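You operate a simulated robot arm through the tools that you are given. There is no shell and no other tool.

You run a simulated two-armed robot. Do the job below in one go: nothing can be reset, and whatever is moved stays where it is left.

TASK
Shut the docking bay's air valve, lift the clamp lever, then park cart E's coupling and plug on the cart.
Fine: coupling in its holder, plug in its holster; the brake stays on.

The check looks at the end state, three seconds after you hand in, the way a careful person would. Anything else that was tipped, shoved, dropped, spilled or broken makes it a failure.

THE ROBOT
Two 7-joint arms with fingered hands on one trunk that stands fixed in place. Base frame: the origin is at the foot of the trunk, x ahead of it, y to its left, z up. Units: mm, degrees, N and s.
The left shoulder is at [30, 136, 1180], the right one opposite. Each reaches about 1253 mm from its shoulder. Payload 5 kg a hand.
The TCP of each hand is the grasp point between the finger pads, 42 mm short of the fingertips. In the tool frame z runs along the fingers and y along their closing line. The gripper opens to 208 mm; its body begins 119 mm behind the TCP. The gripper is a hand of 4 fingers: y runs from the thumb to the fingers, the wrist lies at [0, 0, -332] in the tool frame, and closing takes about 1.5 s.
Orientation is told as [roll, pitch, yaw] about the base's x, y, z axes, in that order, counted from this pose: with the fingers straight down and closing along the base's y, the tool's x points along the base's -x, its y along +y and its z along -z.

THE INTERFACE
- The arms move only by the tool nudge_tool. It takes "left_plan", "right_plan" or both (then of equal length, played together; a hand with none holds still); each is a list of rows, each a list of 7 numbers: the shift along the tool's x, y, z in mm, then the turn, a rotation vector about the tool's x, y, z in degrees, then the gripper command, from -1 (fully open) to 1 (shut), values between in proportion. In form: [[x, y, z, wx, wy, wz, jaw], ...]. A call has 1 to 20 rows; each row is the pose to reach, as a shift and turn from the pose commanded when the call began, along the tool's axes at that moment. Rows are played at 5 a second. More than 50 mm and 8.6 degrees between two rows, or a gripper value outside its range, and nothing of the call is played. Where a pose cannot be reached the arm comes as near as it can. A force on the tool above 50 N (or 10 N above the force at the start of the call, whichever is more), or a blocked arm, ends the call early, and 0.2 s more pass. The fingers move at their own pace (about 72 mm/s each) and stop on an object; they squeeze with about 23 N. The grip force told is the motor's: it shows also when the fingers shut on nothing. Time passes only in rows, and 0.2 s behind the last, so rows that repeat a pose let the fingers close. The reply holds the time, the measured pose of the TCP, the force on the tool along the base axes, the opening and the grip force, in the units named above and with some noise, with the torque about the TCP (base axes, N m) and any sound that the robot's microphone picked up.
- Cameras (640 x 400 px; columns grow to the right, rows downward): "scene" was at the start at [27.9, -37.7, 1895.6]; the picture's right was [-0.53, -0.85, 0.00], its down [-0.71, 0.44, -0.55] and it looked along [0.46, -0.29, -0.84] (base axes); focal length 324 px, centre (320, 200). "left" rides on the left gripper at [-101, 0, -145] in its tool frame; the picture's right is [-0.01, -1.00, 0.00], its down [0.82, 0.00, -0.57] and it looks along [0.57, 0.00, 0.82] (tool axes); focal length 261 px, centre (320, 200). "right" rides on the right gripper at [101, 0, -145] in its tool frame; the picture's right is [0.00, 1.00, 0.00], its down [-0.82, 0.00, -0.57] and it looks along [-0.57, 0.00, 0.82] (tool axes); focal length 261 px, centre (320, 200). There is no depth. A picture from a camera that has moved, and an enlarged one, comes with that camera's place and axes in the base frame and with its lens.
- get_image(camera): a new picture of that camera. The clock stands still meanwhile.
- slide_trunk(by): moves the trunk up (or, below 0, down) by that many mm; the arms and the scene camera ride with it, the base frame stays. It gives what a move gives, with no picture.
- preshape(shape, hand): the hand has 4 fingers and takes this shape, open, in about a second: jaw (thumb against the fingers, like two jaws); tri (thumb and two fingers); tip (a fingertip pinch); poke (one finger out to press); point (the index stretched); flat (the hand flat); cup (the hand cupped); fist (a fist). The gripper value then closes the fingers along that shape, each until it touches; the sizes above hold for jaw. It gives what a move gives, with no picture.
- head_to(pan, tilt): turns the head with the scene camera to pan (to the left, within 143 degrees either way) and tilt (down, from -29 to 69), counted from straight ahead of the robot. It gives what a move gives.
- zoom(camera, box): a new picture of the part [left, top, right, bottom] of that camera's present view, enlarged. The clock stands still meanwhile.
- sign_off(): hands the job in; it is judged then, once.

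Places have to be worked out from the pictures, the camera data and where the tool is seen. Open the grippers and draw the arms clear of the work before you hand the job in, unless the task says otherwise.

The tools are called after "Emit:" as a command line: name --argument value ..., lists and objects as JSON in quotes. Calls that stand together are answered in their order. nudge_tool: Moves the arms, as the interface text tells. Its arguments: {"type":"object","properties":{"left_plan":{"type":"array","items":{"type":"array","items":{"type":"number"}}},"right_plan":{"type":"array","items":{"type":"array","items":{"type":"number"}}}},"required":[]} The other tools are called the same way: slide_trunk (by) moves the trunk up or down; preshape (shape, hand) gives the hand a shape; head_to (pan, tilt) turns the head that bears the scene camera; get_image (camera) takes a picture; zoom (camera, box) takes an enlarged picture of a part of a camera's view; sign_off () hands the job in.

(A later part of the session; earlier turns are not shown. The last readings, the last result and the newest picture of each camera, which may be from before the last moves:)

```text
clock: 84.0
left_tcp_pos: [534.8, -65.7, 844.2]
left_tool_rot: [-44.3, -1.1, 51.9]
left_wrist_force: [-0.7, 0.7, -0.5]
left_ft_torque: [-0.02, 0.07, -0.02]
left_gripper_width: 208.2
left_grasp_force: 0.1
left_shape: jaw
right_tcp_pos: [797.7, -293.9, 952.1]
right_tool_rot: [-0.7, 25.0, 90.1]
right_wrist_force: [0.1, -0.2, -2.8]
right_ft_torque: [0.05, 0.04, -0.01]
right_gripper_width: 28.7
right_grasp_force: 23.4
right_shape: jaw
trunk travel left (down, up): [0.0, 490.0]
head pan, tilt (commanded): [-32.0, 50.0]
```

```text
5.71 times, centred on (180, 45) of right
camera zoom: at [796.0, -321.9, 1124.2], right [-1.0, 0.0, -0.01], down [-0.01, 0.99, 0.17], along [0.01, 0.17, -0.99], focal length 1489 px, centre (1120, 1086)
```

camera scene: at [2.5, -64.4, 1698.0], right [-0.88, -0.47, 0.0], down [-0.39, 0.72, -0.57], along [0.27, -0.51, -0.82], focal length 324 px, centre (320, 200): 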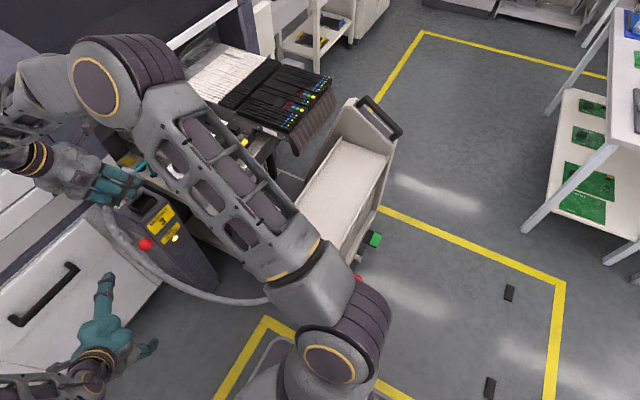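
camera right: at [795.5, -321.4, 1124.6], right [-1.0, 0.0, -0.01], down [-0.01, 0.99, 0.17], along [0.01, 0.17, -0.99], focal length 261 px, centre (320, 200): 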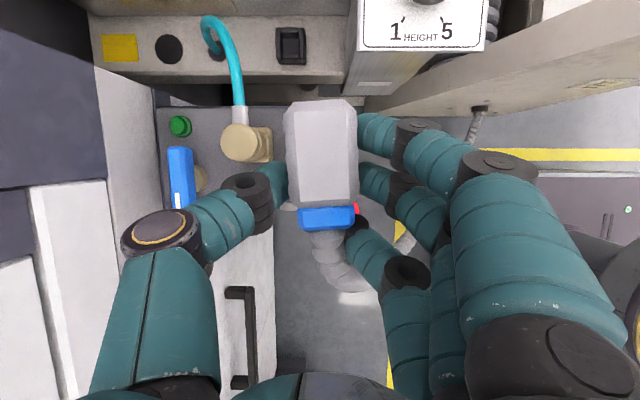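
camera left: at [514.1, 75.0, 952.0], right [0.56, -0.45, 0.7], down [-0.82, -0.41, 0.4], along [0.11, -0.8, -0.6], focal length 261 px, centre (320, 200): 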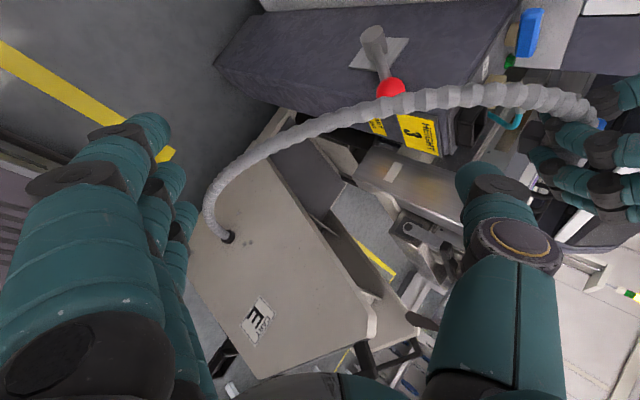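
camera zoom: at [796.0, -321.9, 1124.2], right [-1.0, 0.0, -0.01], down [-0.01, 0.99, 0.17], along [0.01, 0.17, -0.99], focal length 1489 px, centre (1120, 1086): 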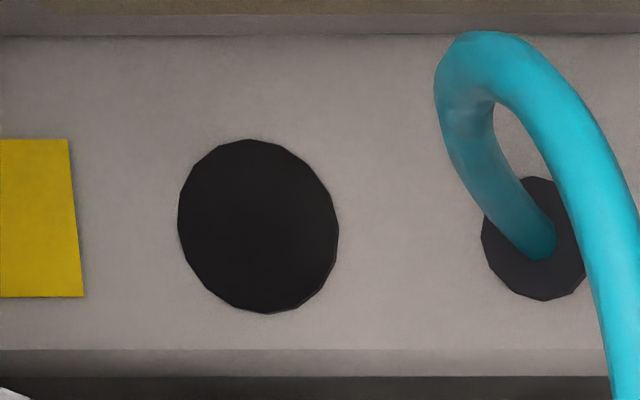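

The round black feature is only a thin pad, and the brass fitting is the same 40 mm frame as the black box, so that box is the coupling's holder. I'll move the right hand (with the plug) back over the cart front to look for the plug's holster with its camera, and move the left hand aside.

Emit:
nudge_tool --right_plan '[[19, 30, -13, 0, 0, 0, 1], [39, 60, -26, 0, 0, 0, 1], [58, 90, -39, 0, 0, 0, 1], [77, 120, -52, 0, 0, 0, 1], [97, 150, -65, 0, 0, 0, 1]]' --left_plan '[[0, 0, -20, 0, 0, 0, -1], [0, 0, -40, 0, 0, 0, -1], [0, 0, -60, 0, 0, 0, -1], [0, 0, -80, 0, 0, 0, -1], [0, 0, -100, 0, 0, 0, -1]]'

Emit:
get_image --camera "right"

Emit:
get_image --camera "scene"

```text
clock: 85.2
left_tcp_pos: [545.5, -46.9, 911.6]
left_tool_rot: [-44.3, -1.1, 51.9]
left_wrist_force: [-0.9, 0.5, 0.2]
left_ft_torque: [-0.01, -0.12, 0.04]
left_gripper_width: 208.0
left_grasp_force: 0.0
left_shape: jaw
left hand out of reach, approached as far as the arm can: row 1, 2, 3, 4, 5
right_tcp_pos: [645.9, -351.1, 1050.6]
right_tool_rot: [-0.7, 25.0, 90.1]
right_wrist_force: [0.4, -0.4, -1.9]
right_ft_torque: [0.09, -0.14, 0.06]
right_gripper_width: 28.5
right_grasp_force: 23.1
right_shape: jaw
trunk travel left (down, up): [0.0, 490.0]
head pan, tilt (commanded): [-32.0, 50.0]
```

```text
taken
camera right: at [642.9, -382.3, 1223.5], right [-1.0, 0.0, -0.01], down [-0.01, 0.99, 0.17], along [0.01, 0.17, -0.99], focal length 261 px, centre (320, 200)
```

right: 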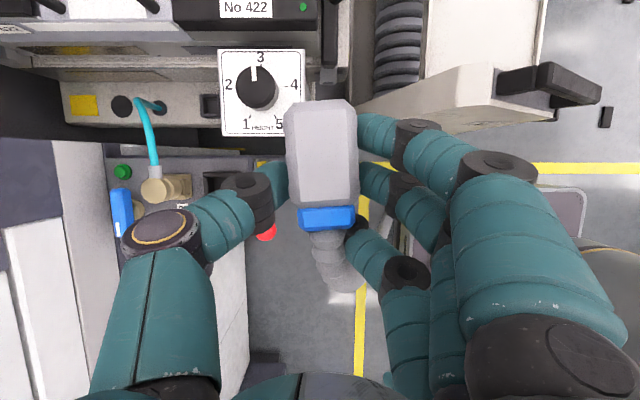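

```text
taken
camera scene: at [31.5, -41.3, 1704.7], right [-0.53, -0.85, 0.0], down [-0.65, 0.41, -0.64], along [0.55, -0.34, -0.77], focal length 324 px, centre (320, 200)
```

scene: 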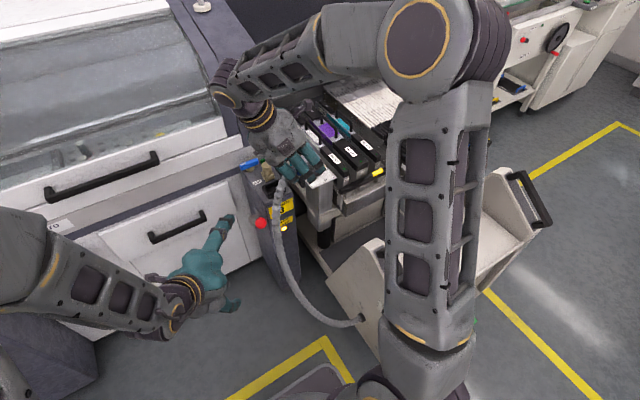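

Emit:
zoom --camera "right" --box '[320, 0, 640, 130]'

Emit:
zoom --camera "right" --box '[0, 0, 330, 130]'

```text
2.00 times, centred on (480, 65) of right
camera zoom: at [642.9, -382.3, 1223.5], right [-1.0, 0.0, -0.01], down [-0.01, 0.99, 0.17], along [0.01, 0.17, -0.99], focal length 521 px, centre (0, 470)
```

zoom: 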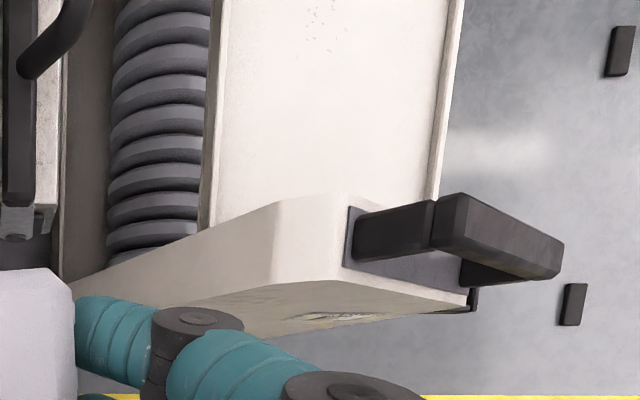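

```text
1.94 times, centred on (165, 65) of right
camera zoom: at [642.9, -382.3, 1223.5], right [-1.0, 0.0, -0.01], down [-0.01, 0.99, 0.17], along [0.01, 0.17, -0.99], focal length 506 px, centre (621, 462)
```

zoom: 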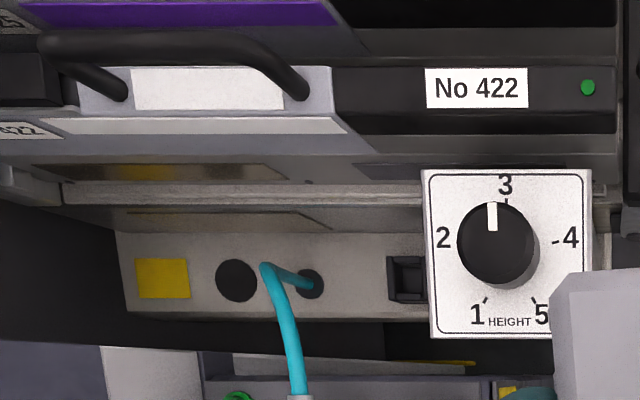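

I'll move the right hand further back toward the robot to view the panel's front face and tray.

Emit:
nudge_tool --right_plan '[[18, 38, 8, 0, 0, 0, 1], [36, 75, 17, 0, 0, 0, 1], [54, 112, 25, 0, 0, 0, 1], [72, 150, 34, 0, 0, 0, 1]]'

Emit:
get_image --camera "right"

```text
clock: 86.2
left_tcp_pos: [546.4, -47.7, 910.2]
left_tool_rot: [-44.2, -1.1, 51.9]
left_wrist_force: [-0.2, -1.2, -0.5]
left_ft_torque: [0.06, -0.04, 0.02]
left_gripper_width: 208.1
left_grasp_force: 0.0
left_shape: jaw
right_tcp_pos: [496.2, -432.1, 1050.2]
right_tool_rot: [-0.8, 24.9, 90.1]
right_wrist_force: [-1.0, 0.1, -2.3]
right_ft_torque: [0.1, -0.08, 0.06]
right_gripper_width: 28.0
right_grasp_force: 22.4
right_shape: jaw
trunk travel left (down, up): [0.0, 490.0]
head pan, tilt (commanded): [-32.0, 50.0]
```

```text
taken
camera right: at [493.9, -463.4, 1222.5], right [-1.0, 0.0, -0.01], down [-0.01, 0.99, 0.17], along [0.01, 0.17, -0.99], focal length 261 px, centre (320, 200)
```

right: 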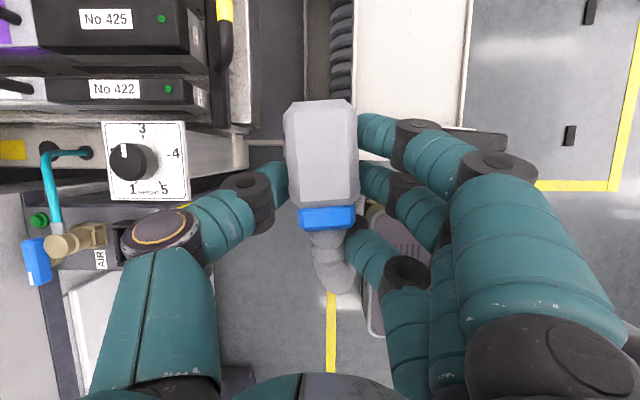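

Emit:
zoom --camera "right" --box '[90, 90, 300, 220]'

Emit:
zoom --camera "right" --box '[190, 0, 480, 110]'

```text
3.05 times, centred on (195, 155) of right
camera zoom: at [493.9, -463.4, 1222.5], right [-1.0, 0.0, -0.01], down [-0.01, 0.99, 0.17], along [0.01, 0.17, -0.99], focal length 794 px, centre (701, 337)
```

zoom: 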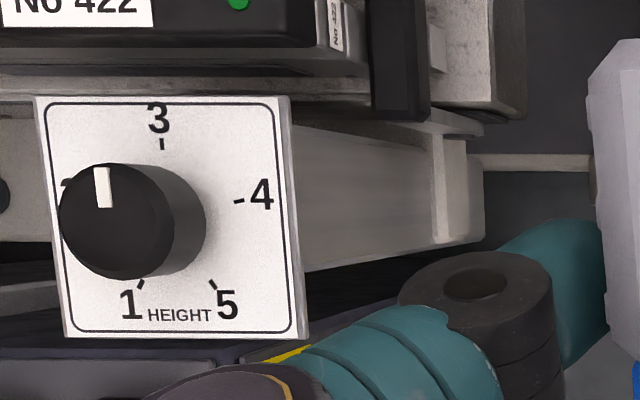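

```text
2.21 times, centred on (335, 55) of right
camera zoom: at [493.9, -463.4, 1222.5], right [-1.0, 0.0, -0.01], down [-0.01, 0.99, 0.17], along [0.01, 0.17, -0.99], focal length 575 px, centre (287, 520)
```

zoom: 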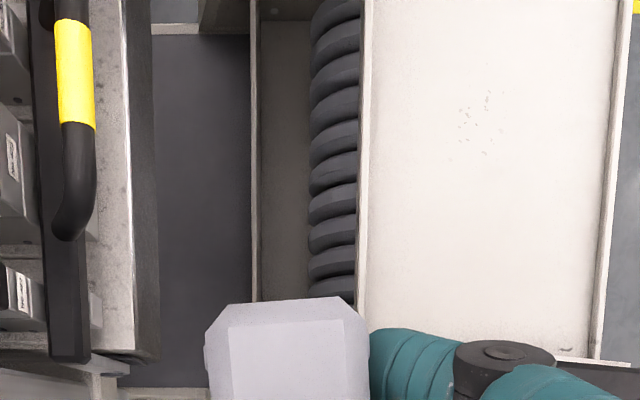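

Nothing there either. I'll return the plug to its dock socket for now, so both cameras are free to search; first back above the socket by the reverse path.

Emit:
nudge_tool --right_plan '[[-18, -38, -8, 0, 0, 0, 1], [-36, -75, -17, 0, 0, 0, 1], [-54, -112, -25, 0, 0, 0, 1], [-72, -150, -34, 0, 0, 0, 1], [-91, -180, -21, 0, 0, 0, 1], [-111, -210, -8, 0, 0, 0, 1], [-130, -240, 5, 0, 0, 0, 1], [-149, -270, 18, 0, 0, 0, 1], [-169, -302, 31, 0, 0, 0, 1]]'

Emit:
get_image --camera "right"

```text
clock: 88.2
left_tcp_pos: [548.0, -47.1, 908.8]
left_tool_rot: [-44.3, -1.0, 52.0]
left_wrist_force: [0.8, 0.9, -1.2]
left_ft_torque: [-0.07, 0.02, -0.08]
left_gripper_width: 207.8
left_grasp_force: 0.1
left_shape: jaw
right_tcp_pos: [799.7, -291.9, 951.5]
right_tool_rot: [-0.7, 25.1, 90.0]
right_wrist_force: [0.4, -0.3, -2.3]
right_ft_torque: [0.09, 0.08, -0.05]
right_gripper_width: 28.5
right_grasp_force: 23.2
right_shape: jaw
trunk travel left (down, up): [0.0, 490.0]
head pan, tilt (commanded): [-32.0, 50.0]
```

```text
taken
camera right: at [797.5, -321.2, 1123.3], right [-1.0, 0.0, -0.01], down [0.0, 0.99, 0.17], along [0.01, 0.17, -0.99], focal length 261 px, centre (320, 200)
```

right: 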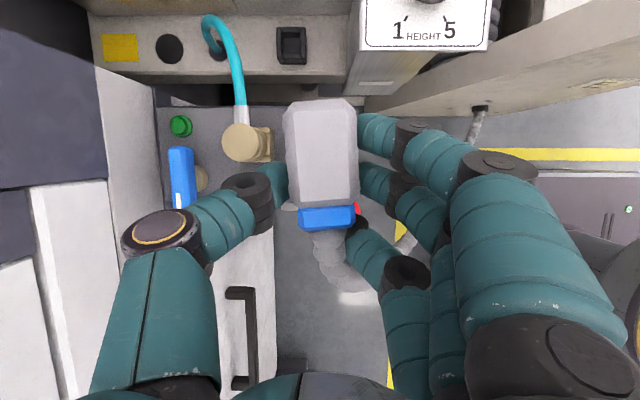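

Back above the socket. I'll correct the 2 mm offset and lower the plug straight down into it, watching the force.

Emit:
nudge_tool --right_plan '[[-8, 2, 18, 0, 0, 0, 1], [-16.6, 2, 35.6, 0, 0, 0, 1], [-24, 2, 51, 0, 0, 0, 1], [-29, 2, 62, 0, 0, 0, 1], [-33, 2, 70.6, 0, 0, 0, 1]]'

Emit:
get_image --camera "right"

Emit:
zoom --camera "scene" --box '[240, 140, 320, 210]'

```text
clock: 89.3
left_tcp_pos: [545.8, -46.5, 912.5]
left_tool_rot: [-44.5, -1.1, 51.9]
left_wrist_force: [-0.4, -0.3, 0.5]
left_ft_torque: [0.02, -0.05, 0.01]
left_gripper_width: 207.9
left_grasp_force: 0.0
left_shape: jaw
right_tcp_pos: [798.9, -289.9, 879.6]
right_tool_rot: [-1.1, 25.2, 89.9]
right_wrist_force: [9.6, 3.8, 26.1]
right_ft_torque: [-0.49, 0.03, 0.23]
right_gripper_width: 30.7
right_grasp_force: 23.4
right_shape: jaw
trunk travel left (down, up): [0.0, 490.0]
head pan, tilt (commanded): [-32.0, 50.0]
```

```text
taken
camera right: at [796.4, -319.2, 1051.6], right [-1.0, 0.0, -0.02], down [-0.01, 0.99, 0.17], along [0.02, 0.17, -0.99], focal length 261 px, centre (320, 200)
```

right: 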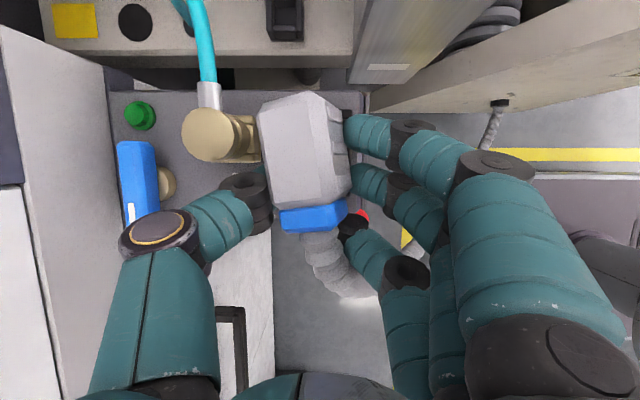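

```text
5.71 times, centred on (280, 175) of scene
camera zoom: at [31.5, -39.6, 1704.9], right [-0.53, -0.85, 0.0], down [-0.65, 0.4, -0.64], along [0.55, -0.34, -0.77], focal length 1850 px, centre (549, 343)
```

zoom: 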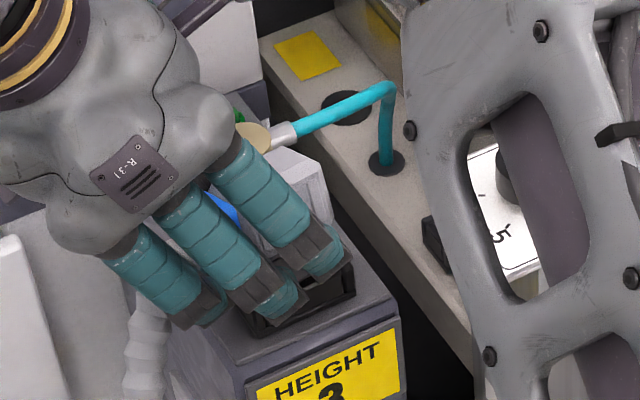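

The plug caught a socket wall and rolled slightly in my grip (26 N). I'll lift it again and check its attitude.

Emit:
nudge_tool --right_plan '[[5, 0, -11, 0, 0, 0, 1], [10, 0, -22, 0, 0, 0, 1], [14.8, 0, -31.7, 0, 0, 0, 1]]'

Emit:
get_image --camera "right"

Emit:
zoom --camera "right" --box '[220, 70, 380, 270]'

```text
clock: 90.2
left_tcp_pos: [547.0, -46.9, 911.1]
left_tool_rot: [-44.3, -1.1, 51.9]
left_wrist_force: [-0.4, -0.7, 0.1]
left_ft_torque: [-0.01, -0.01, -0.02]
left_gripper_width: 208.2
left_grasp_force: 0.0
left_shape: jaw
right_tcp_pos: [797.1, -291.3, 909.6]
right_tool_rot: [-0.6, 25.0, 90.2]
right_wrist_force: [0.1, -0.3, -2.8]
right_ft_torque: [0.08, -0.02, 0.01]
right_gripper_width: 27.4
right_grasp_force: 23.1
right_shape: jaw
trunk travel left (down, up): [0.0, 490.0]
head pan, tilt (commanded): [-32.0, 50.0]
```

```text
taken
camera right: at [796.0, -321.5, 1081.6], right [-1.0, 0.0, -0.01], down [0.0, 0.99, 0.17], along [0.01, 0.17, -0.99], focal length 261 px, centre (320, 200)
```

right: 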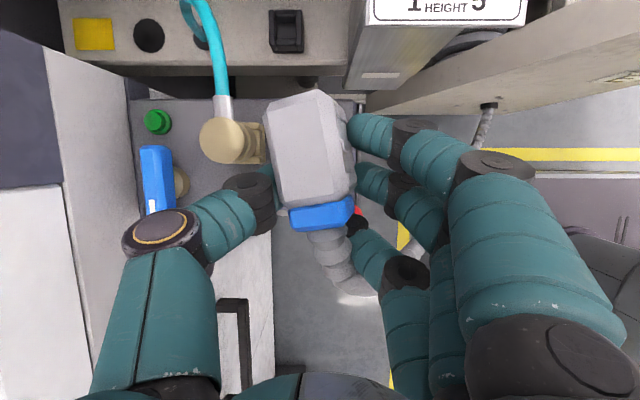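

```text
2.00 times, centred on (300, 170) of right
camera zoom: at [796.0, -321.5, 1081.6], right [-1.0, 0.0, -0.01], down [0.0, 0.99, 0.17], along [0.01, 0.17, -0.99], focal length 521 px, centre (360, 260)
```

zoom: 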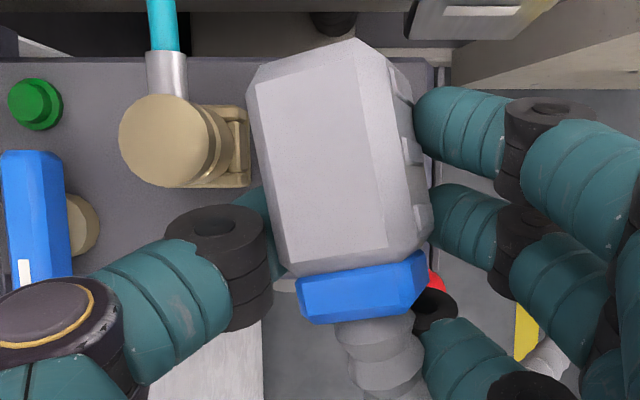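

The plug has rolled about 12° (top toward +x) and yawed about 8° in the grip. I'll counter-rotate the hand to bring the plug upright, then check.

Emit:
nudge_tool --right_plan '[[2, 0, -4.5, 3.6, 0, 6.4, 1], [4, 0, -9, 7.2, 0, 12.9, 1]]'

Emit:
zoom --camera "right" --box '[200, 70, 400, 270]'

```text
clock: 90.8
left_tcp_pos: [546.7, -47.7, 910.7]
left_tool_rot: [-44.3, -1.1, 52.0]
left_wrist_force: [0.3, -0.3, -0.2]
left_ft_torque: [0.01, 0.0, -0.01]
left_gripper_width: 208.0
left_grasp_force: 0.1
left_shape: jaw
right_tcp_pos: [799.3, -288.9, 920.2]
right_tool_rot: [-13.7, 23.3, 75.9]
right_wrist_force: [-0.7, -1.1, -3.0]
right_ft_torque: [0.1, 0.03, 0.01]
right_gripper_width: 27.4
right_grasp_force: 22.6
right_shape: jaw
trunk travel left (down, up): [0.0, 490.0]
head pan, tilt (commanded): [-32.0, 50.0]
```

```text
2.00 times, centred on (300, 170) of right
camera zoom: at [756.2, -317.0, 1087.1], right [-0.96, 0.15, -0.22], down [0.11, 0.98, 0.19], along [0.24, 0.16, -0.96], focal length 521 px, centre (360, 260)
```

zoom: 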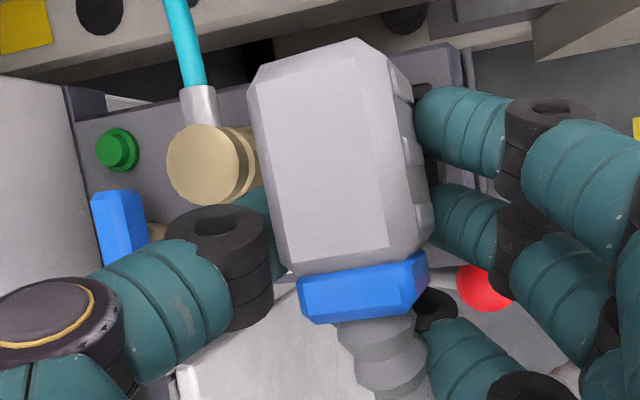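

I'll bring the left camera level with the dock from the left side to judge the plug's attitude and its alignment with the socket.

Emit:
nudge_tool --left_plan '[[-28, -14, 25, 4.5, 3.4, -3.1, -1], [-55, -28, 50, 8.9, 6.8, -6.2, -1], [-83, -42, 74, 13.4, 10.2, -9.4, -1], [-111, -56, 99, 17.8, 13.6, -12.5, -1], [-138, -70, 124, 22.3, 17, -15.6, -1], [-166, -84, 149, 26.7, 20.4, -18.7, -1]]'

Emit:
get_image --camera "left"

```text
clock: 92.2
left_tcp_pos: [779.6, -16.6, 866.0]
left_tool_rot: [-73.3, 25.4, 44.1]
left_wrist_force: [1.0, 0.1, 0.0]
left_ft_torque: [0.03, 0.04, -0.06]
left_gripper_width: 207.9
left_grasp_force: 0.0
left_shape: jaw
right_tcp_pos: [800.4, -288.3, 918.0]
right_tool_rot: [-13.6, 23.3, 76.2]
right_wrist_force: [0.4, 1.5, -3.2]
right_ft_torque: [-0.05, 0.02, -0.05]
right_gripper_width: 27.5
right_grasp_force: 22.7
right_shape: jaw
trunk travel left (down, up): [0.0, 490.0]
head pan, tilt (commanded): [-32.0, 50.0]
```

```text
taken
camera left: at [761.6, 158.5, 859.4], right [0.5, 0.08, 0.86], down [-0.86, -0.07, 0.5], along [0.1, -0.99, 0.03], focal length 261 px, centre (320, 200)
```

left: 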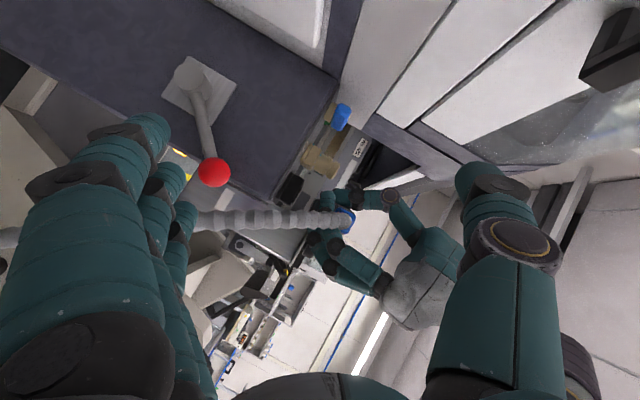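

Emit:
zoom --camera "left" --box '[260, 150, 380, 260]'

```text
3.64 times, centred on (320, 205) of left
camera zoom: at [761.6, 158.5, 859.4], right [0.5, 0.08, 0.86], down [-0.86, -0.07, 0.5], along [0.1, -0.99, 0.03], focal length 948 px, centre (320, 182)
```

zoom: 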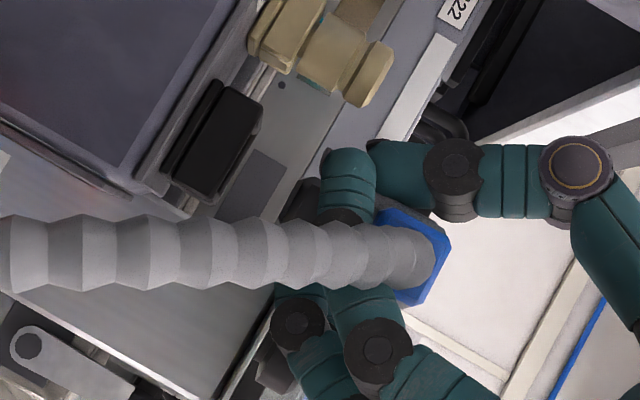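

Emit:
zoom --camera "left" --box '[295, 185, 355, 235]'

```text
8.00 times, centred on (325, 210) of left
camera zoom: at [761.6, 158.5, 859.4], right [0.5, 0.08, 0.86], down [-0.86, -0.07, 0.5], along [0.1, -0.99, 0.03], focal length 2085 px, centre (280, 120)
```

zoom: 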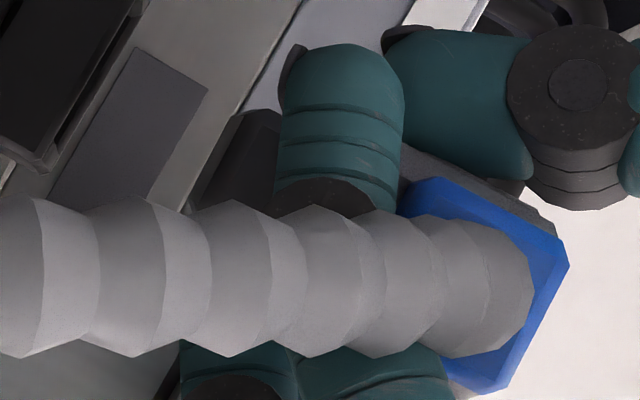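

From this side the plug is upright again (within about 2°), its nose roughly 3 mm short of the socket's centre in x. I'll check y alignment with the scene camera.

Emit:
zoom --camera "scene" --box '[250, 150, 310, 200]'

Emit:
get_image --camera "right"

```text
8.00 times, centred on (280, 175) of scene
camera zoom: at [35.4, -40.4, 1704.4], right [-0.53, -0.85, 0.0], down [-0.65, 0.4, -0.64], along [0.54, -0.34, -0.77], focal length 2590 px, centre (640, 400)
```

zoom: 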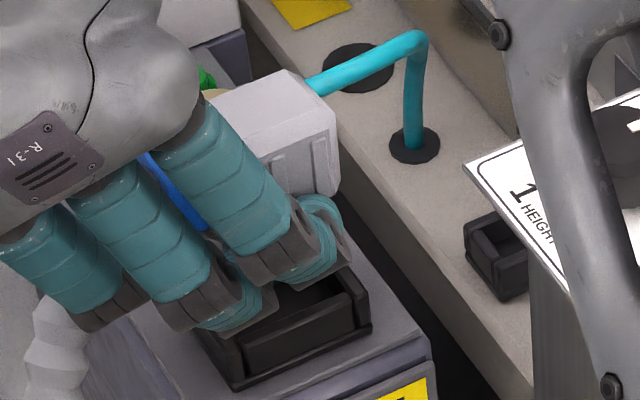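

```text
taken
camera right: at [757.5, -316.3, 1086.1], right [-0.96, 0.15, -0.22], down [0.11, 0.98, 0.18], along [0.24, 0.15, -0.96], focal length 261 px, centre (320, 200)
```

right: 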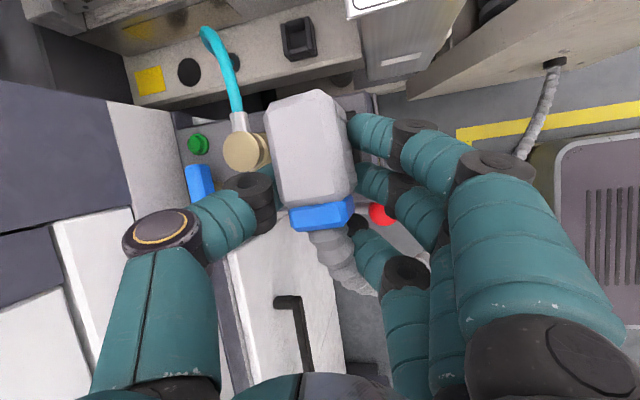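

The free end of the plug lines up with the socket in y as before. I'll shift +3 mm in x and lower 28 mm, then check from the left again.

Emit:
nudge_tool --right_plan '[[-4.7, -0.5, 8, 0, 0, 0, 1], [-8.3, 1.4, 16.6, 0, 0, 0, 1], [-12, 3.3, 25.3, 0, 0, 0, 1]]'

Emit:
zoom --camera "left" --box '[270, 160, 350, 240]'

Emit:
zoom --camera "scene" --box '[250, 150, 310, 200]'

```text
clock: 93.0
left_tcp_pos: [779.9, -16.6, 866.7]
left_tool_rot: [-73.3, 25.2, 44.1]
left_wrist_force: [0.1, -0.8, -0.2]
left_ft_torque: [0.03, 0.0, 0.0]
left_gripper_width: 208.0
left_grasp_force: 0.0
left_shape: jaw
right_tcp_pos: [801.6, -290.0, 891.0]
right_tool_rot: [-13.8, 23.3, 76.1]
right_wrist_force: [1.5, 0.6, -2.7]
right_ft_torque: [0.08, 0.03, 0.03]
right_gripper_width: 27.6
right_grasp_force: 23.0
right_shape: jaw
trunk travel left (down, up): [0.0, 490.0]
head pan, tilt (commanded): [-32.0, 50.0]
```

```text
5.00 times, centred on (310, 200) of left
camera zoom: at [761.1, 158.3, 860.5], right [0.5, 0.08, 0.86], down [-0.86, -0.07, 0.5], along [0.11, -0.99, 0.03], focal length 1303 px, centre (370, 200)
```

zoom: 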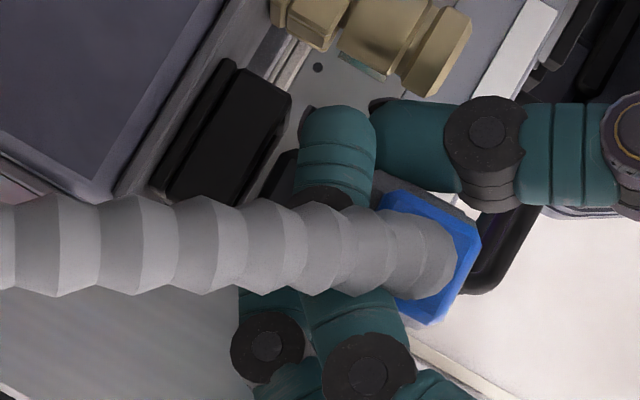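

```text
8.00 times, centred on (280, 175) of scene
camera zoom: at [34.5, -41.2, 1704.5], right [-0.53, -0.85, 0.0], down [-0.65, 0.41, -0.64], along [0.54, -0.34, -0.77], focal length 2590 px, centre (640, 400)
```

zoom: 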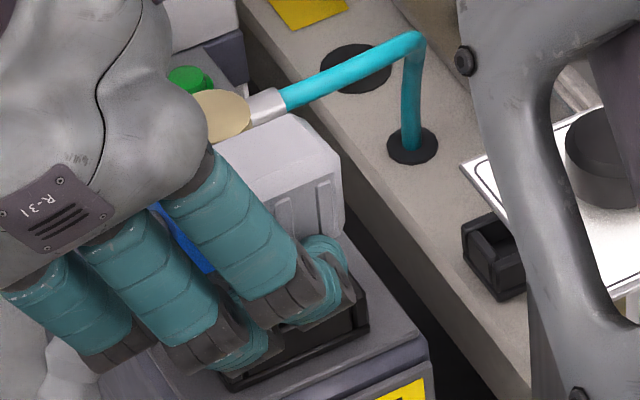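

The nose is centred on the socket in x (within about 1 mm) and about 11 mm above it. I'll lower 15 mm and read the force.

Emit:
nudge_tool --right_plan '[[-2, 1.1, 4.4, 0, 0, 0, 1], [-4, 2.2, 8.9, 0, 0, 0, 1], [-6, 3.3, 13.3, 0, 0, 0, 1]]'

Emit:
zoom --camera "left" --box '[270, 160, 350, 240]'

```text
clock: 93.8
left_tcp_pos: [777.2, -17.2, 867.8]
left_tool_rot: [-73.4, 25.3, 44.1]
left_wrist_force: [-0.2, -0.8, -0.4]
left_ft_torque: [0.03, -0.01, -0.02]
left_gripper_width: 207.8
left_grasp_force: 0.1
left_shape: jaw
right_tcp_pos: [800.0, -291.2, 882.6]
right_tool_rot: [-14.1, 23.5, 75.9]
right_wrist_force: [-1.5, -5.2, 32.4]
right_ft_torque: [-0.45, 0.81, 0.02]
right_gripper_width: 29.1
right_grasp_force: 22.7
right_shape: jaw
trunk travel left (down, up): [0.0, 490.0]
head pan, tilt (commanded): [-32.0, 50.0]
```

```text
5.00 times, centred on (310, 200) of left
camera zoom: at [759.3, 158.3, 862.7], right [0.49, 0.08, 0.87], down [-0.86, -0.07, 0.5], along [0.1, -0.99, 0.03], focal length 1303 px, centre (370, 200)
```

zoom: 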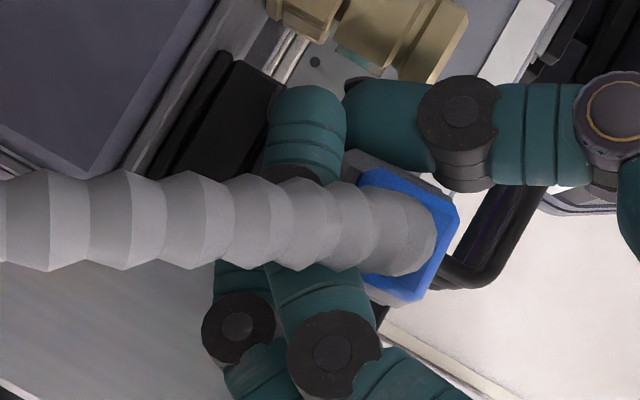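

The contact point (x≈777) shows my fingertips are on the socket's wall, with the nose just above the opening and upright. I'll release here so the plug drops into the socket.

Emit:
nudge_tool --right_plan '[[0, 0, 0, 0, 0, 0, 0.6], [0, 0, 0, 0, 0, 0, 0.4], [0, 0, 0, 0, 0, 0, 0.4], [0, 0, 0, 0, 0, 0, 0.4]]'

Emit:
get_image --camera "right"

Emit:
zoom --camera "left" --box '[260, 150, 360, 250]'

Emit:
zoom --camera "scene" --box '[240, 140, 320, 210]'

```text
clock: 94.8
left_tcp_pos: [778.2, -17.2, 866.6]
left_tool_rot: [-73.3, 25.2, 44.1]
left_wrist_force: [-0.4, -0.4, 0.9]
left_ft_torque: [-0.01, 0.02, -0.01]
left_gripper_width: 208.1
left_grasp_force: 0.1
left_shape: jaw
right_tcp_pos: [800.4, -290.0, 877.5]
right_tool_rot: [-13.8, 23.3, 76.2]
right_wrist_force: [-2.6, -6.5, 22.0]
right_ft_torque: [-0.42, 0.56, 0.09]
right_gripper_width: 60.7
right_grasp_force: 0.1
right_shape: jaw
trunk travel left (down, up): [0.0, 490.0]
head pan, tilt (commanded): [-32.0, 50.0]
```

```text
taken
camera right: at [757.0, -316.9, 1044.8], right [-0.96, 0.15, -0.22], down [0.11, 0.98, 0.18], along [0.24, 0.15, -0.96], focal length 261 px, centre (320, 200)
```

right: 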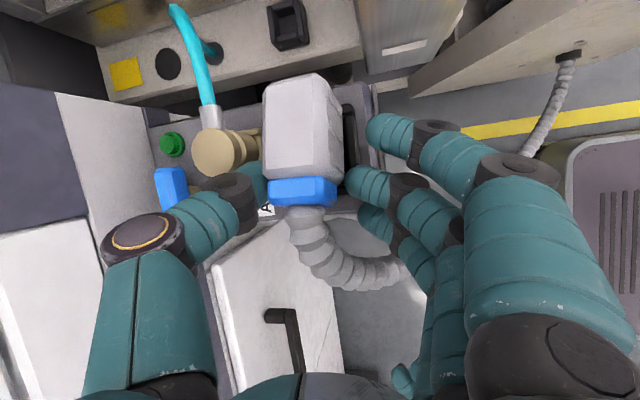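

```text
4.00 times, centred on (310, 200) of left
camera zoom: at [759.9, 158.4, 861.8], right [0.5, 0.08, 0.86], down [-0.86, -0.07, 0.5], along [0.11, -0.99, 0.03], focal length 1043 px, centre (360, 200)
```

zoom: 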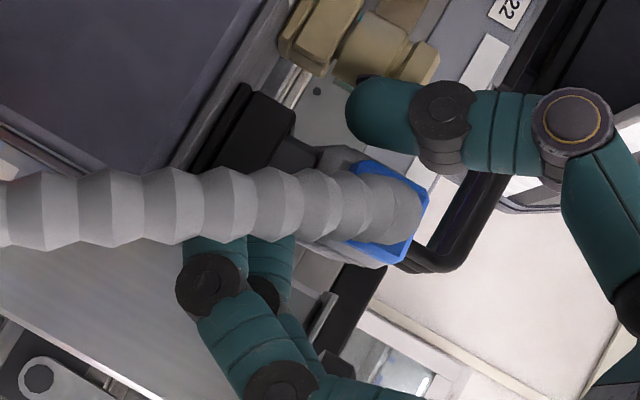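

```text
5.71 times, centred on (280, 175) of scene
camera zoom: at [32.0, -41.0, 1704.6], right [-0.53, -0.85, 0.0], down [-0.65, 0.41, -0.64], along [0.55, -0.34, -0.77], focal length 1850 px, centre (549, 343)
```

zoom: 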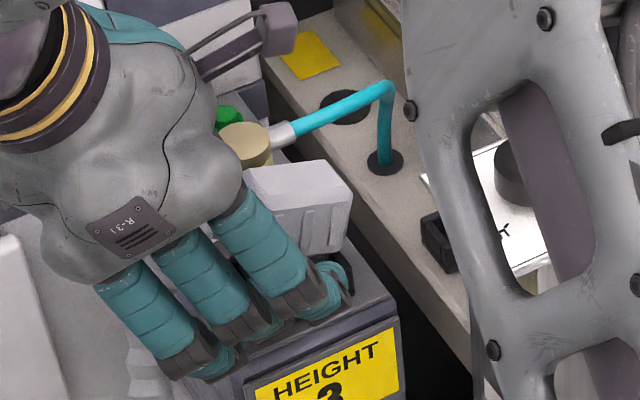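

Emit:
zoom --camera "left" --box '[290, 170, 350, 230]'

Emit:
zoom --camera "right" --box '[240, 60, 400, 230]'

```text
6.67 times, centred on (320, 200) of left
camera zoom: at [759.9, 158.4, 861.8], right [0.5, 0.08, 0.86], down [-0.86, -0.07, 0.5], along [0.11, -0.99, 0.03], focal length 1738 px, centre (320, 200)
```

zoom: 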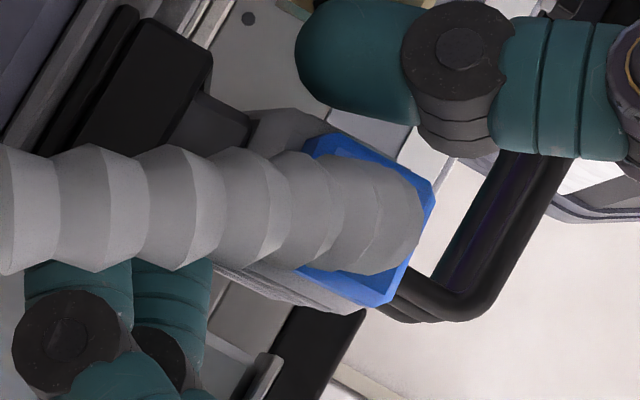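

```text
2.35 times, centred on (320, 145) of right
camera zoom: at [757.0, -316.9, 1044.8], right [-0.96, 0.15, -0.22], down [0.11, 0.98, 0.18], along [0.24, 0.15, -0.96], focal length 613 px, centre (320, 329)
```

zoom: 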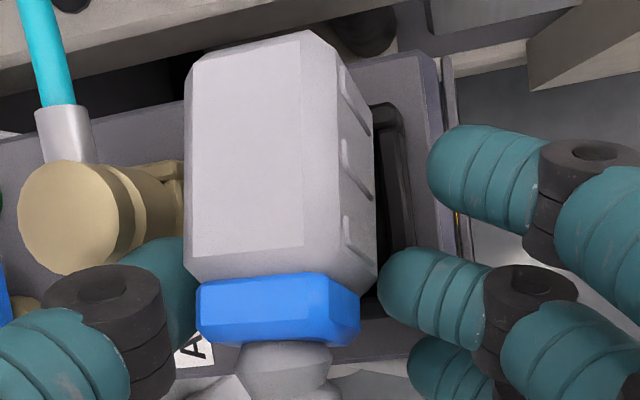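

The nose has entered the socket about 10 mm but the plug leans slightly. I'll shift the hand a little so neither digit touches it and lift the hand away.

Emit:
nudge_tool --right_plan '[[-1.1, -4, 0.6, 0, 0, 0, 0.4], [7, -8.5, -17, 0, 0, 0, 0.4], [15, -13, -35, 0, 0, 0, 0.4], [23, -17.5, -53, 0, 0, 0, 0.4], [31, -22, -70.5, 0, 0, 0, 0.4]]'

Emit:
get_image --camera "right"

Emit:
zoom --camera "left" --box '[270, 150, 370, 250]'

```text
clock: 96.0
left_tcp_pos: [779.3, -16.7, 865.6]
left_tool_rot: [-73.3, 25.2, 44.1]
left_wrist_force: [0.4, -1.0, 0.8]
left_ft_torque: [-0.01, -0.02, 0.02]
left_gripper_width: 208.0
left_grasp_force: 0.0
left_shape: jaw
right_tcp_pos: [804.1, -289.3, 956.2]
right_tool_rot: [-13.7, 23.4, 76.1]
right_wrist_force: [0.5, -0.7, -0.4]
right_ft_torque: [-0.02, -0.03, -0.01]
right_gripper_width: 61.9
right_grasp_force: 0.0
right_shape: jaw
trunk travel left (down, up): [0.0, 490.0]
head pan, tilt (commanded): [-32.0, 50.0]
```

```text
taken
camera right: at [762.6, -316.2, 1123.6], right [-0.96, 0.15, -0.22], down [0.11, 0.98, 0.18], along [0.24, 0.16, -0.96], focal length 261 px, centre (320, 200)
```

right: 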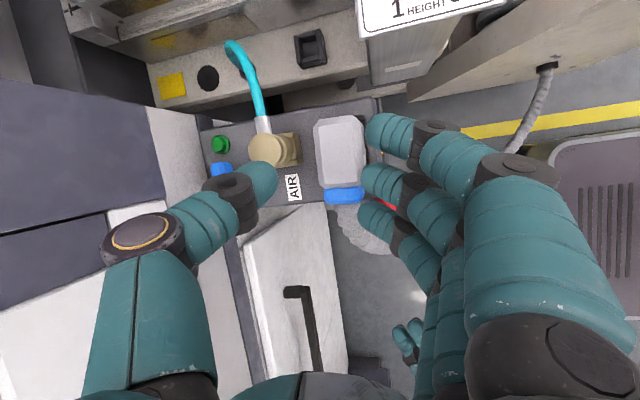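

```text
4.00 times, centred on (320, 200) of left
camera zoom: at [760.6, 158.3, 861.0], right [0.5, 0.08, 0.86], down [-0.86, -0.07, 0.5], along [0.11, -0.99, 0.03], focal length 1043 px, centre (320, 200)
```

zoom: 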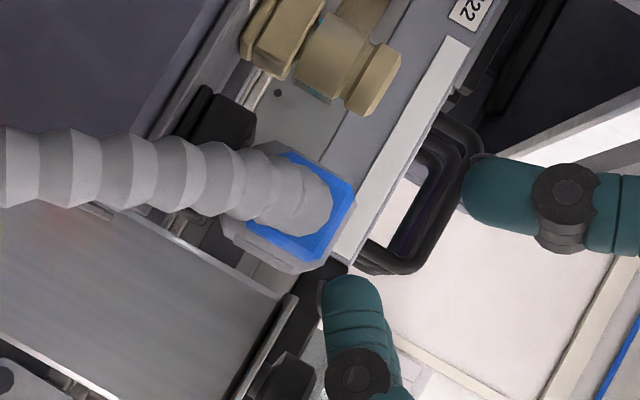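

The plug has dropped fully back into the dock socket, upright. With the right hand free I'll undo its rotation and go look at the cart's inner side of the left panel.

Emit:
nudge_tool --right_plan '[[15, 0, -35, -3.6, -3, -6.4, -1], [30, 10, -70, -7.2, -8, -12.9, -1], [60, 45, -100, -7.2, -14, -12.9, -1], [95, 80, -110, -7.2, -20, -12.9, -1], [130, 115, -120, -7.2, -25, -12.9, -1], [165, 150, -130, -7.2, -25, -12.9, -1], [200, 185, -140, -7.2, -25, -12.9, -1]]'

Emit:
get_image --camera "right"

```text
refused: row 2 steps farther than a row can; nothing moved
```

```text
taken
camera right: at [762.6, -316.2, 1123.6], right [-0.96, 0.15, -0.22], down [0.11, 0.98, 0.18], along [0.24, 0.16, -0.96], focal length 261 px, centre (320, 200)
```

right: 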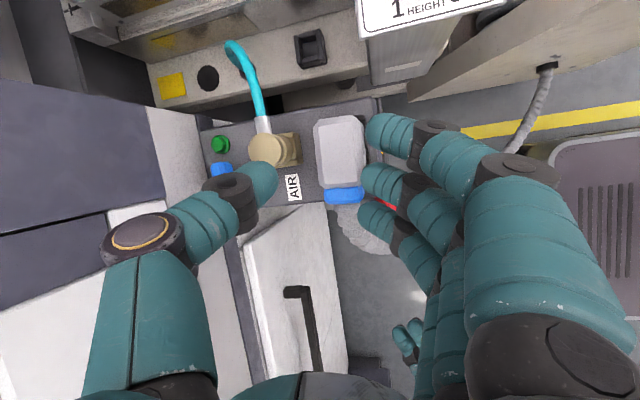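

That step was too large; I'll split it: first raise and straighten the hand, then move back over the cart.

Emit:
nudge_tool --right_plan '[[10, 0, -22, -1.8, 0, -3.2, -1], [20, 0, -45, -3.6, 0, -6.4, -1], [30, 0, -67, -5.4, 0, -9.6, -1], [40, 0, -90, -7.2, 0, -12.9, -1]]'

Emit:
nudge_tool --right_plan '[[40, 20, -5, 0, -3, 0, -1], [75, 50, -10, 0, -6, 0, -1], [110, 80, -15, 0, -9, 0, -1], [145, 110, -20, 0, -12, 0, -1], [180, 140, -25, 0, -15, 0, -1], [215, 170, -30, 0, -18, 0, -1], [250, 200, -35, 0, -21, 0, -1], [285, 230, -40, 0, -25, 0, -1], [320, 260, -45, 0, -25, 0, -1]]'

Emit:
get_image --camera "right"

Emit:
get_image --camera "scene"

```text
clock: 97.0
left_tcp_pos: [780.5, -17.2, 866.2]
left_tool_rot: [-73.4, 25.2, 44.1]
left_wrist_force: [0.3, -0.2, 0.3]
left_ft_torque: [0.01, 0.0, 0.01]
left_gripper_width: 208.0
left_grasp_force: 0.1
left_shape: jaw
right_tcp_pos: [785.7, -288.4, 1051.9]
right_tool_rot: [-0.8, 25.1, 90.1]
right_wrist_force: [0.1, 1.3, -0.4]
right_ft_torque: [-0.02, 0.01, 0.01]
right_gripper_width: 203.7
right_grasp_force: 0.1
right_shape: jaw
trunk travel left (down, up): [0.0, 490.0]
head pan, tilt (commanded): [-32.0, 50.0]
```

```text
clock: 99.2
left_tcp_pos: [778.3, -22.2, 866.8]
left_tool_rot: [-73.3, 25.3, 44.0]
left_wrist_force: [0.5, -2.2, 0.2]
left_ft_torque: [-0.04, -0.05, 0.08]
left_gripper_width: 208.0
left_grasp_force: 0.1
left_shape: jaw
right_tcp_pos: [583.4, -450.8, 1265.3]
right_tool_rot: [-4.9, 0.6, 102.3]
right_wrist_force: [0.5, -1.2, -1.3]
right_ft_torque: [0.2, 0.12, 0.01]
right_gripper_width: 208.2
right_grasp_force: 0.0
right_shape: jaw
trunk travel left (down, up): [0.0, 490.0]
head pan, tilt (commanded): [-32.0, 50.0]
stopped in row 9 (right hand): the arm was blocked; the commanded pose is now the measured one
```

```text
taken
camera right: at [592.4, -551.4, 1408.4], right [-0.97, -0.21, -0.08], down [-0.22, 0.8, 0.56], along [-0.05, 0.57, -0.82], focal length 261 px, centre (320, 200)
```

right: 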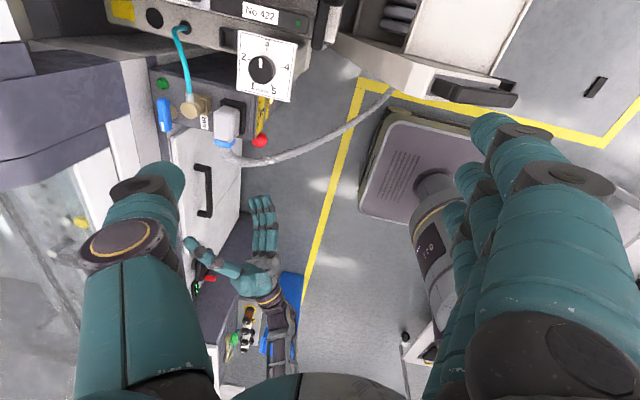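

```text
taken
camera scene: at [34.1, -42.8, 1704.6], right [-0.53, -0.85, 0.0], down [-0.65, 0.41, -0.64], along [0.54, -0.34, -0.77], focal length 324 px, centre (320, 200)
```

scene: 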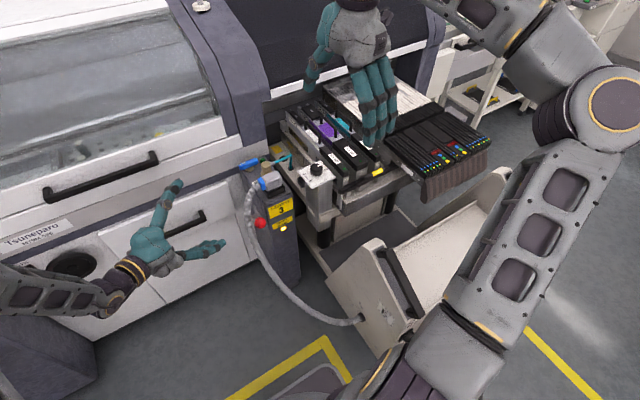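

The scene camera now has a clear view of the cart. I'll zoom in over it.

Emit:
zoom --camera "scene" --box '[270, 140, 400, 240]'

Emit:
zoom --camera "scene" --box '[290, 210, 430, 370]'

Emit:
zoom --camera "right" --box '[300, 0, 560, 130]'

```text
4.00 times, centred on (335, 190) of scene
camera zoom: at [34.1, -42.8, 1704.6], right [-0.53, -0.85, 0.0], down [-0.65, 0.41, -0.64], along [0.54, -0.34, -0.77], focal length 1295 px, centre (260, 240)
```

zoom: 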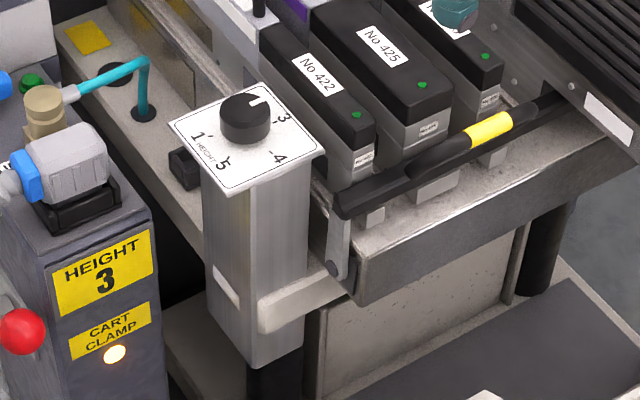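

```text
2.50 times, centred on (360, 290) of scene
camera zoom: at [34.1, -42.8, 1704.6], right [-0.53, -0.85, 0.0], down [-0.65, 0.41, -0.64], along [0.54, -0.34, -0.77], focal length 810 px, centre (220, -25)
```

zoom: 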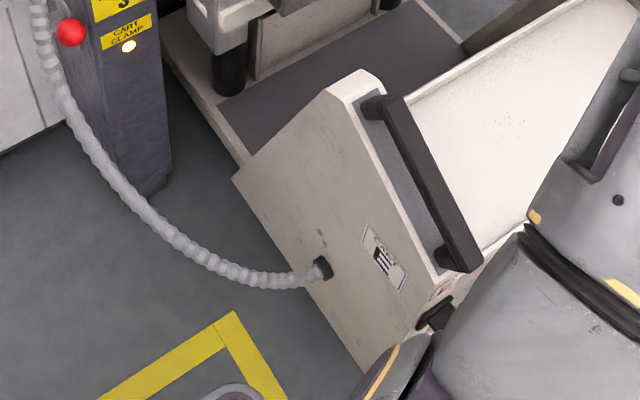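

```text
2.46 times, centred on (430, 65) of right
camera zoom: at [592.4, -551.4, 1408.4], right [-0.97, -0.21, -0.08], down [-0.22, 0.8, 0.56], along [-0.05, 0.57, -0.82], focal length 642 px, centre (49, 532)
```

zoom: 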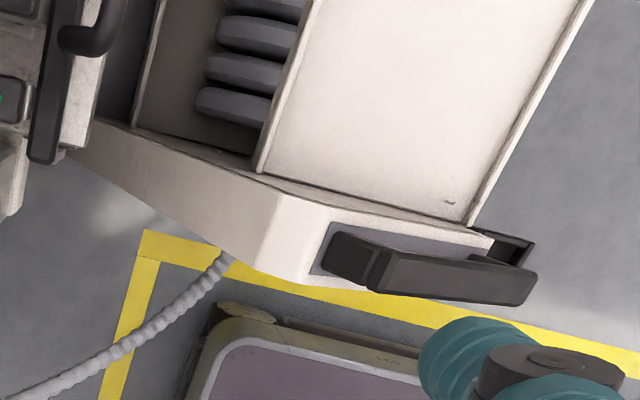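

There is a black frame on the front of the cart's left panel below the handle, which is likely the plug's holster. I'll zoom in on it.

Emit:
zoom --camera "scene" --box '[365, 300, 425, 350]'

Emit:
zoom --camera "right" --box '[420, 60, 540, 130]'

Emit:
get_image --camera "left"

```text
8.00 times, centred on (395, 325) of scene
camera zoom: at [34.1, -42.8, 1704.6], right [-0.53, -0.85, 0.0], down [-0.65, 0.41, -0.64], along [0.54, -0.34, -0.77], focal length 2590 px, centre (-280, -800)
```

zoom: 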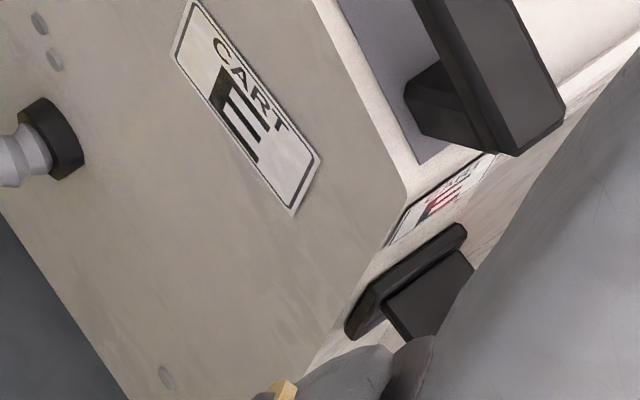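

```text
5.33 times, centred on (480, 95) of right
camera zoom: at [592.4, -551.4, 1408.4], right [-0.97, -0.21, -0.08], down [-0.22, 0.8, 0.56], along [-0.05, 0.57, -0.82], focal length 1390 px, centre (-533, 760)
```

zoom: 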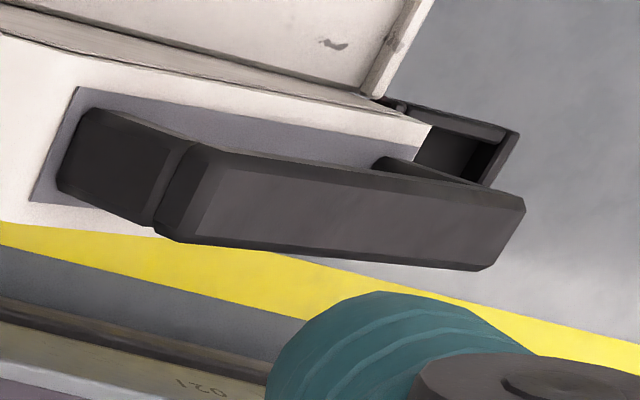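

```text
taken
camera left: at [760.3, 154.1, 860.7], right [0.5, 0.08, 0.86], down [-0.86, -0.07, 0.5], along [0.1, -0.99, 0.03], focal length 261 px, centre (320, 200)
```

left: 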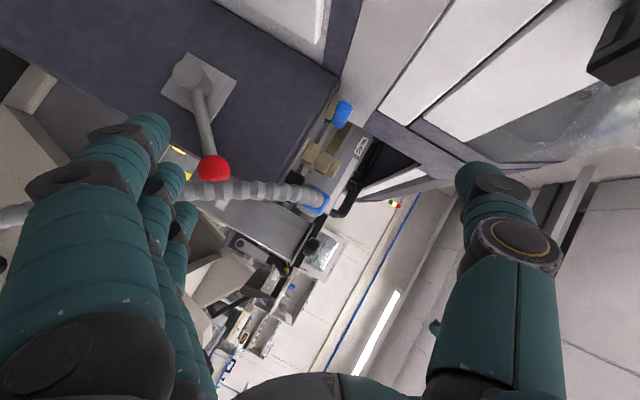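

That is an upward-opening black frame on the panel's front, near x≈150, y≈−490, z≈610, next to a CART E label. I'll point the head camera at it.

Emit:
head_to --pan -72 --tilt 64

Emit:
get_image --camera "scene"

```text
clock: 100.2
left_tcp_pos: [780.0, -18.1, 865.5]
left_tool_rot: [-73.3, 25.2, 44.0]
left_wrist_force: [-0.3, 0.4, 0.4]
left_ft_torque: [0.05, -0.02, 0.0]
left_gripper_width: 207.9
left_grasp_force: 0.1
left_shape: jaw
right_tcp_pos: [582.8, -450.6, 1265.9]
right_tool_rot: [-4.7, 0.6, 102.4]
right_wrist_force: [0.6, -0.1, 0.8]
right_ft_torque: [-0.01, -0.03, 0.04]
right_gripper_width: 208.1
right_grasp_force: 0.2
right_shape: jaw
trunk travel left (down, up): [0.0, 490.0]
head pan, tilt (commanded): [-72.0, 64.0]
```

```text
taken
camera scene: at [-12.6, -59.4, 1687.5], right [-0.95, -0.31, 0.0], down [-0.28, 0.85, -0.44], along [0.14, -0.42, -0.9], focal length 324 px, centre (320, 200)
```

scene: 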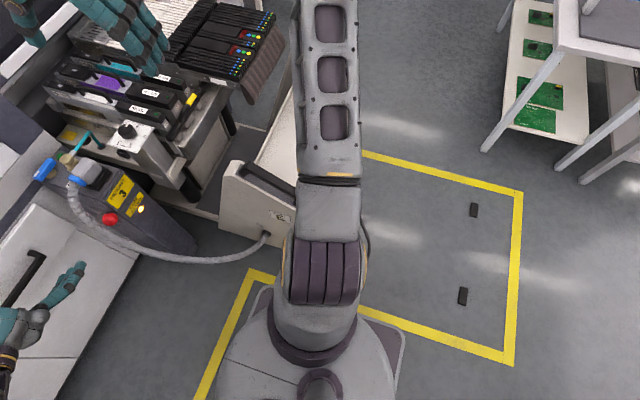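

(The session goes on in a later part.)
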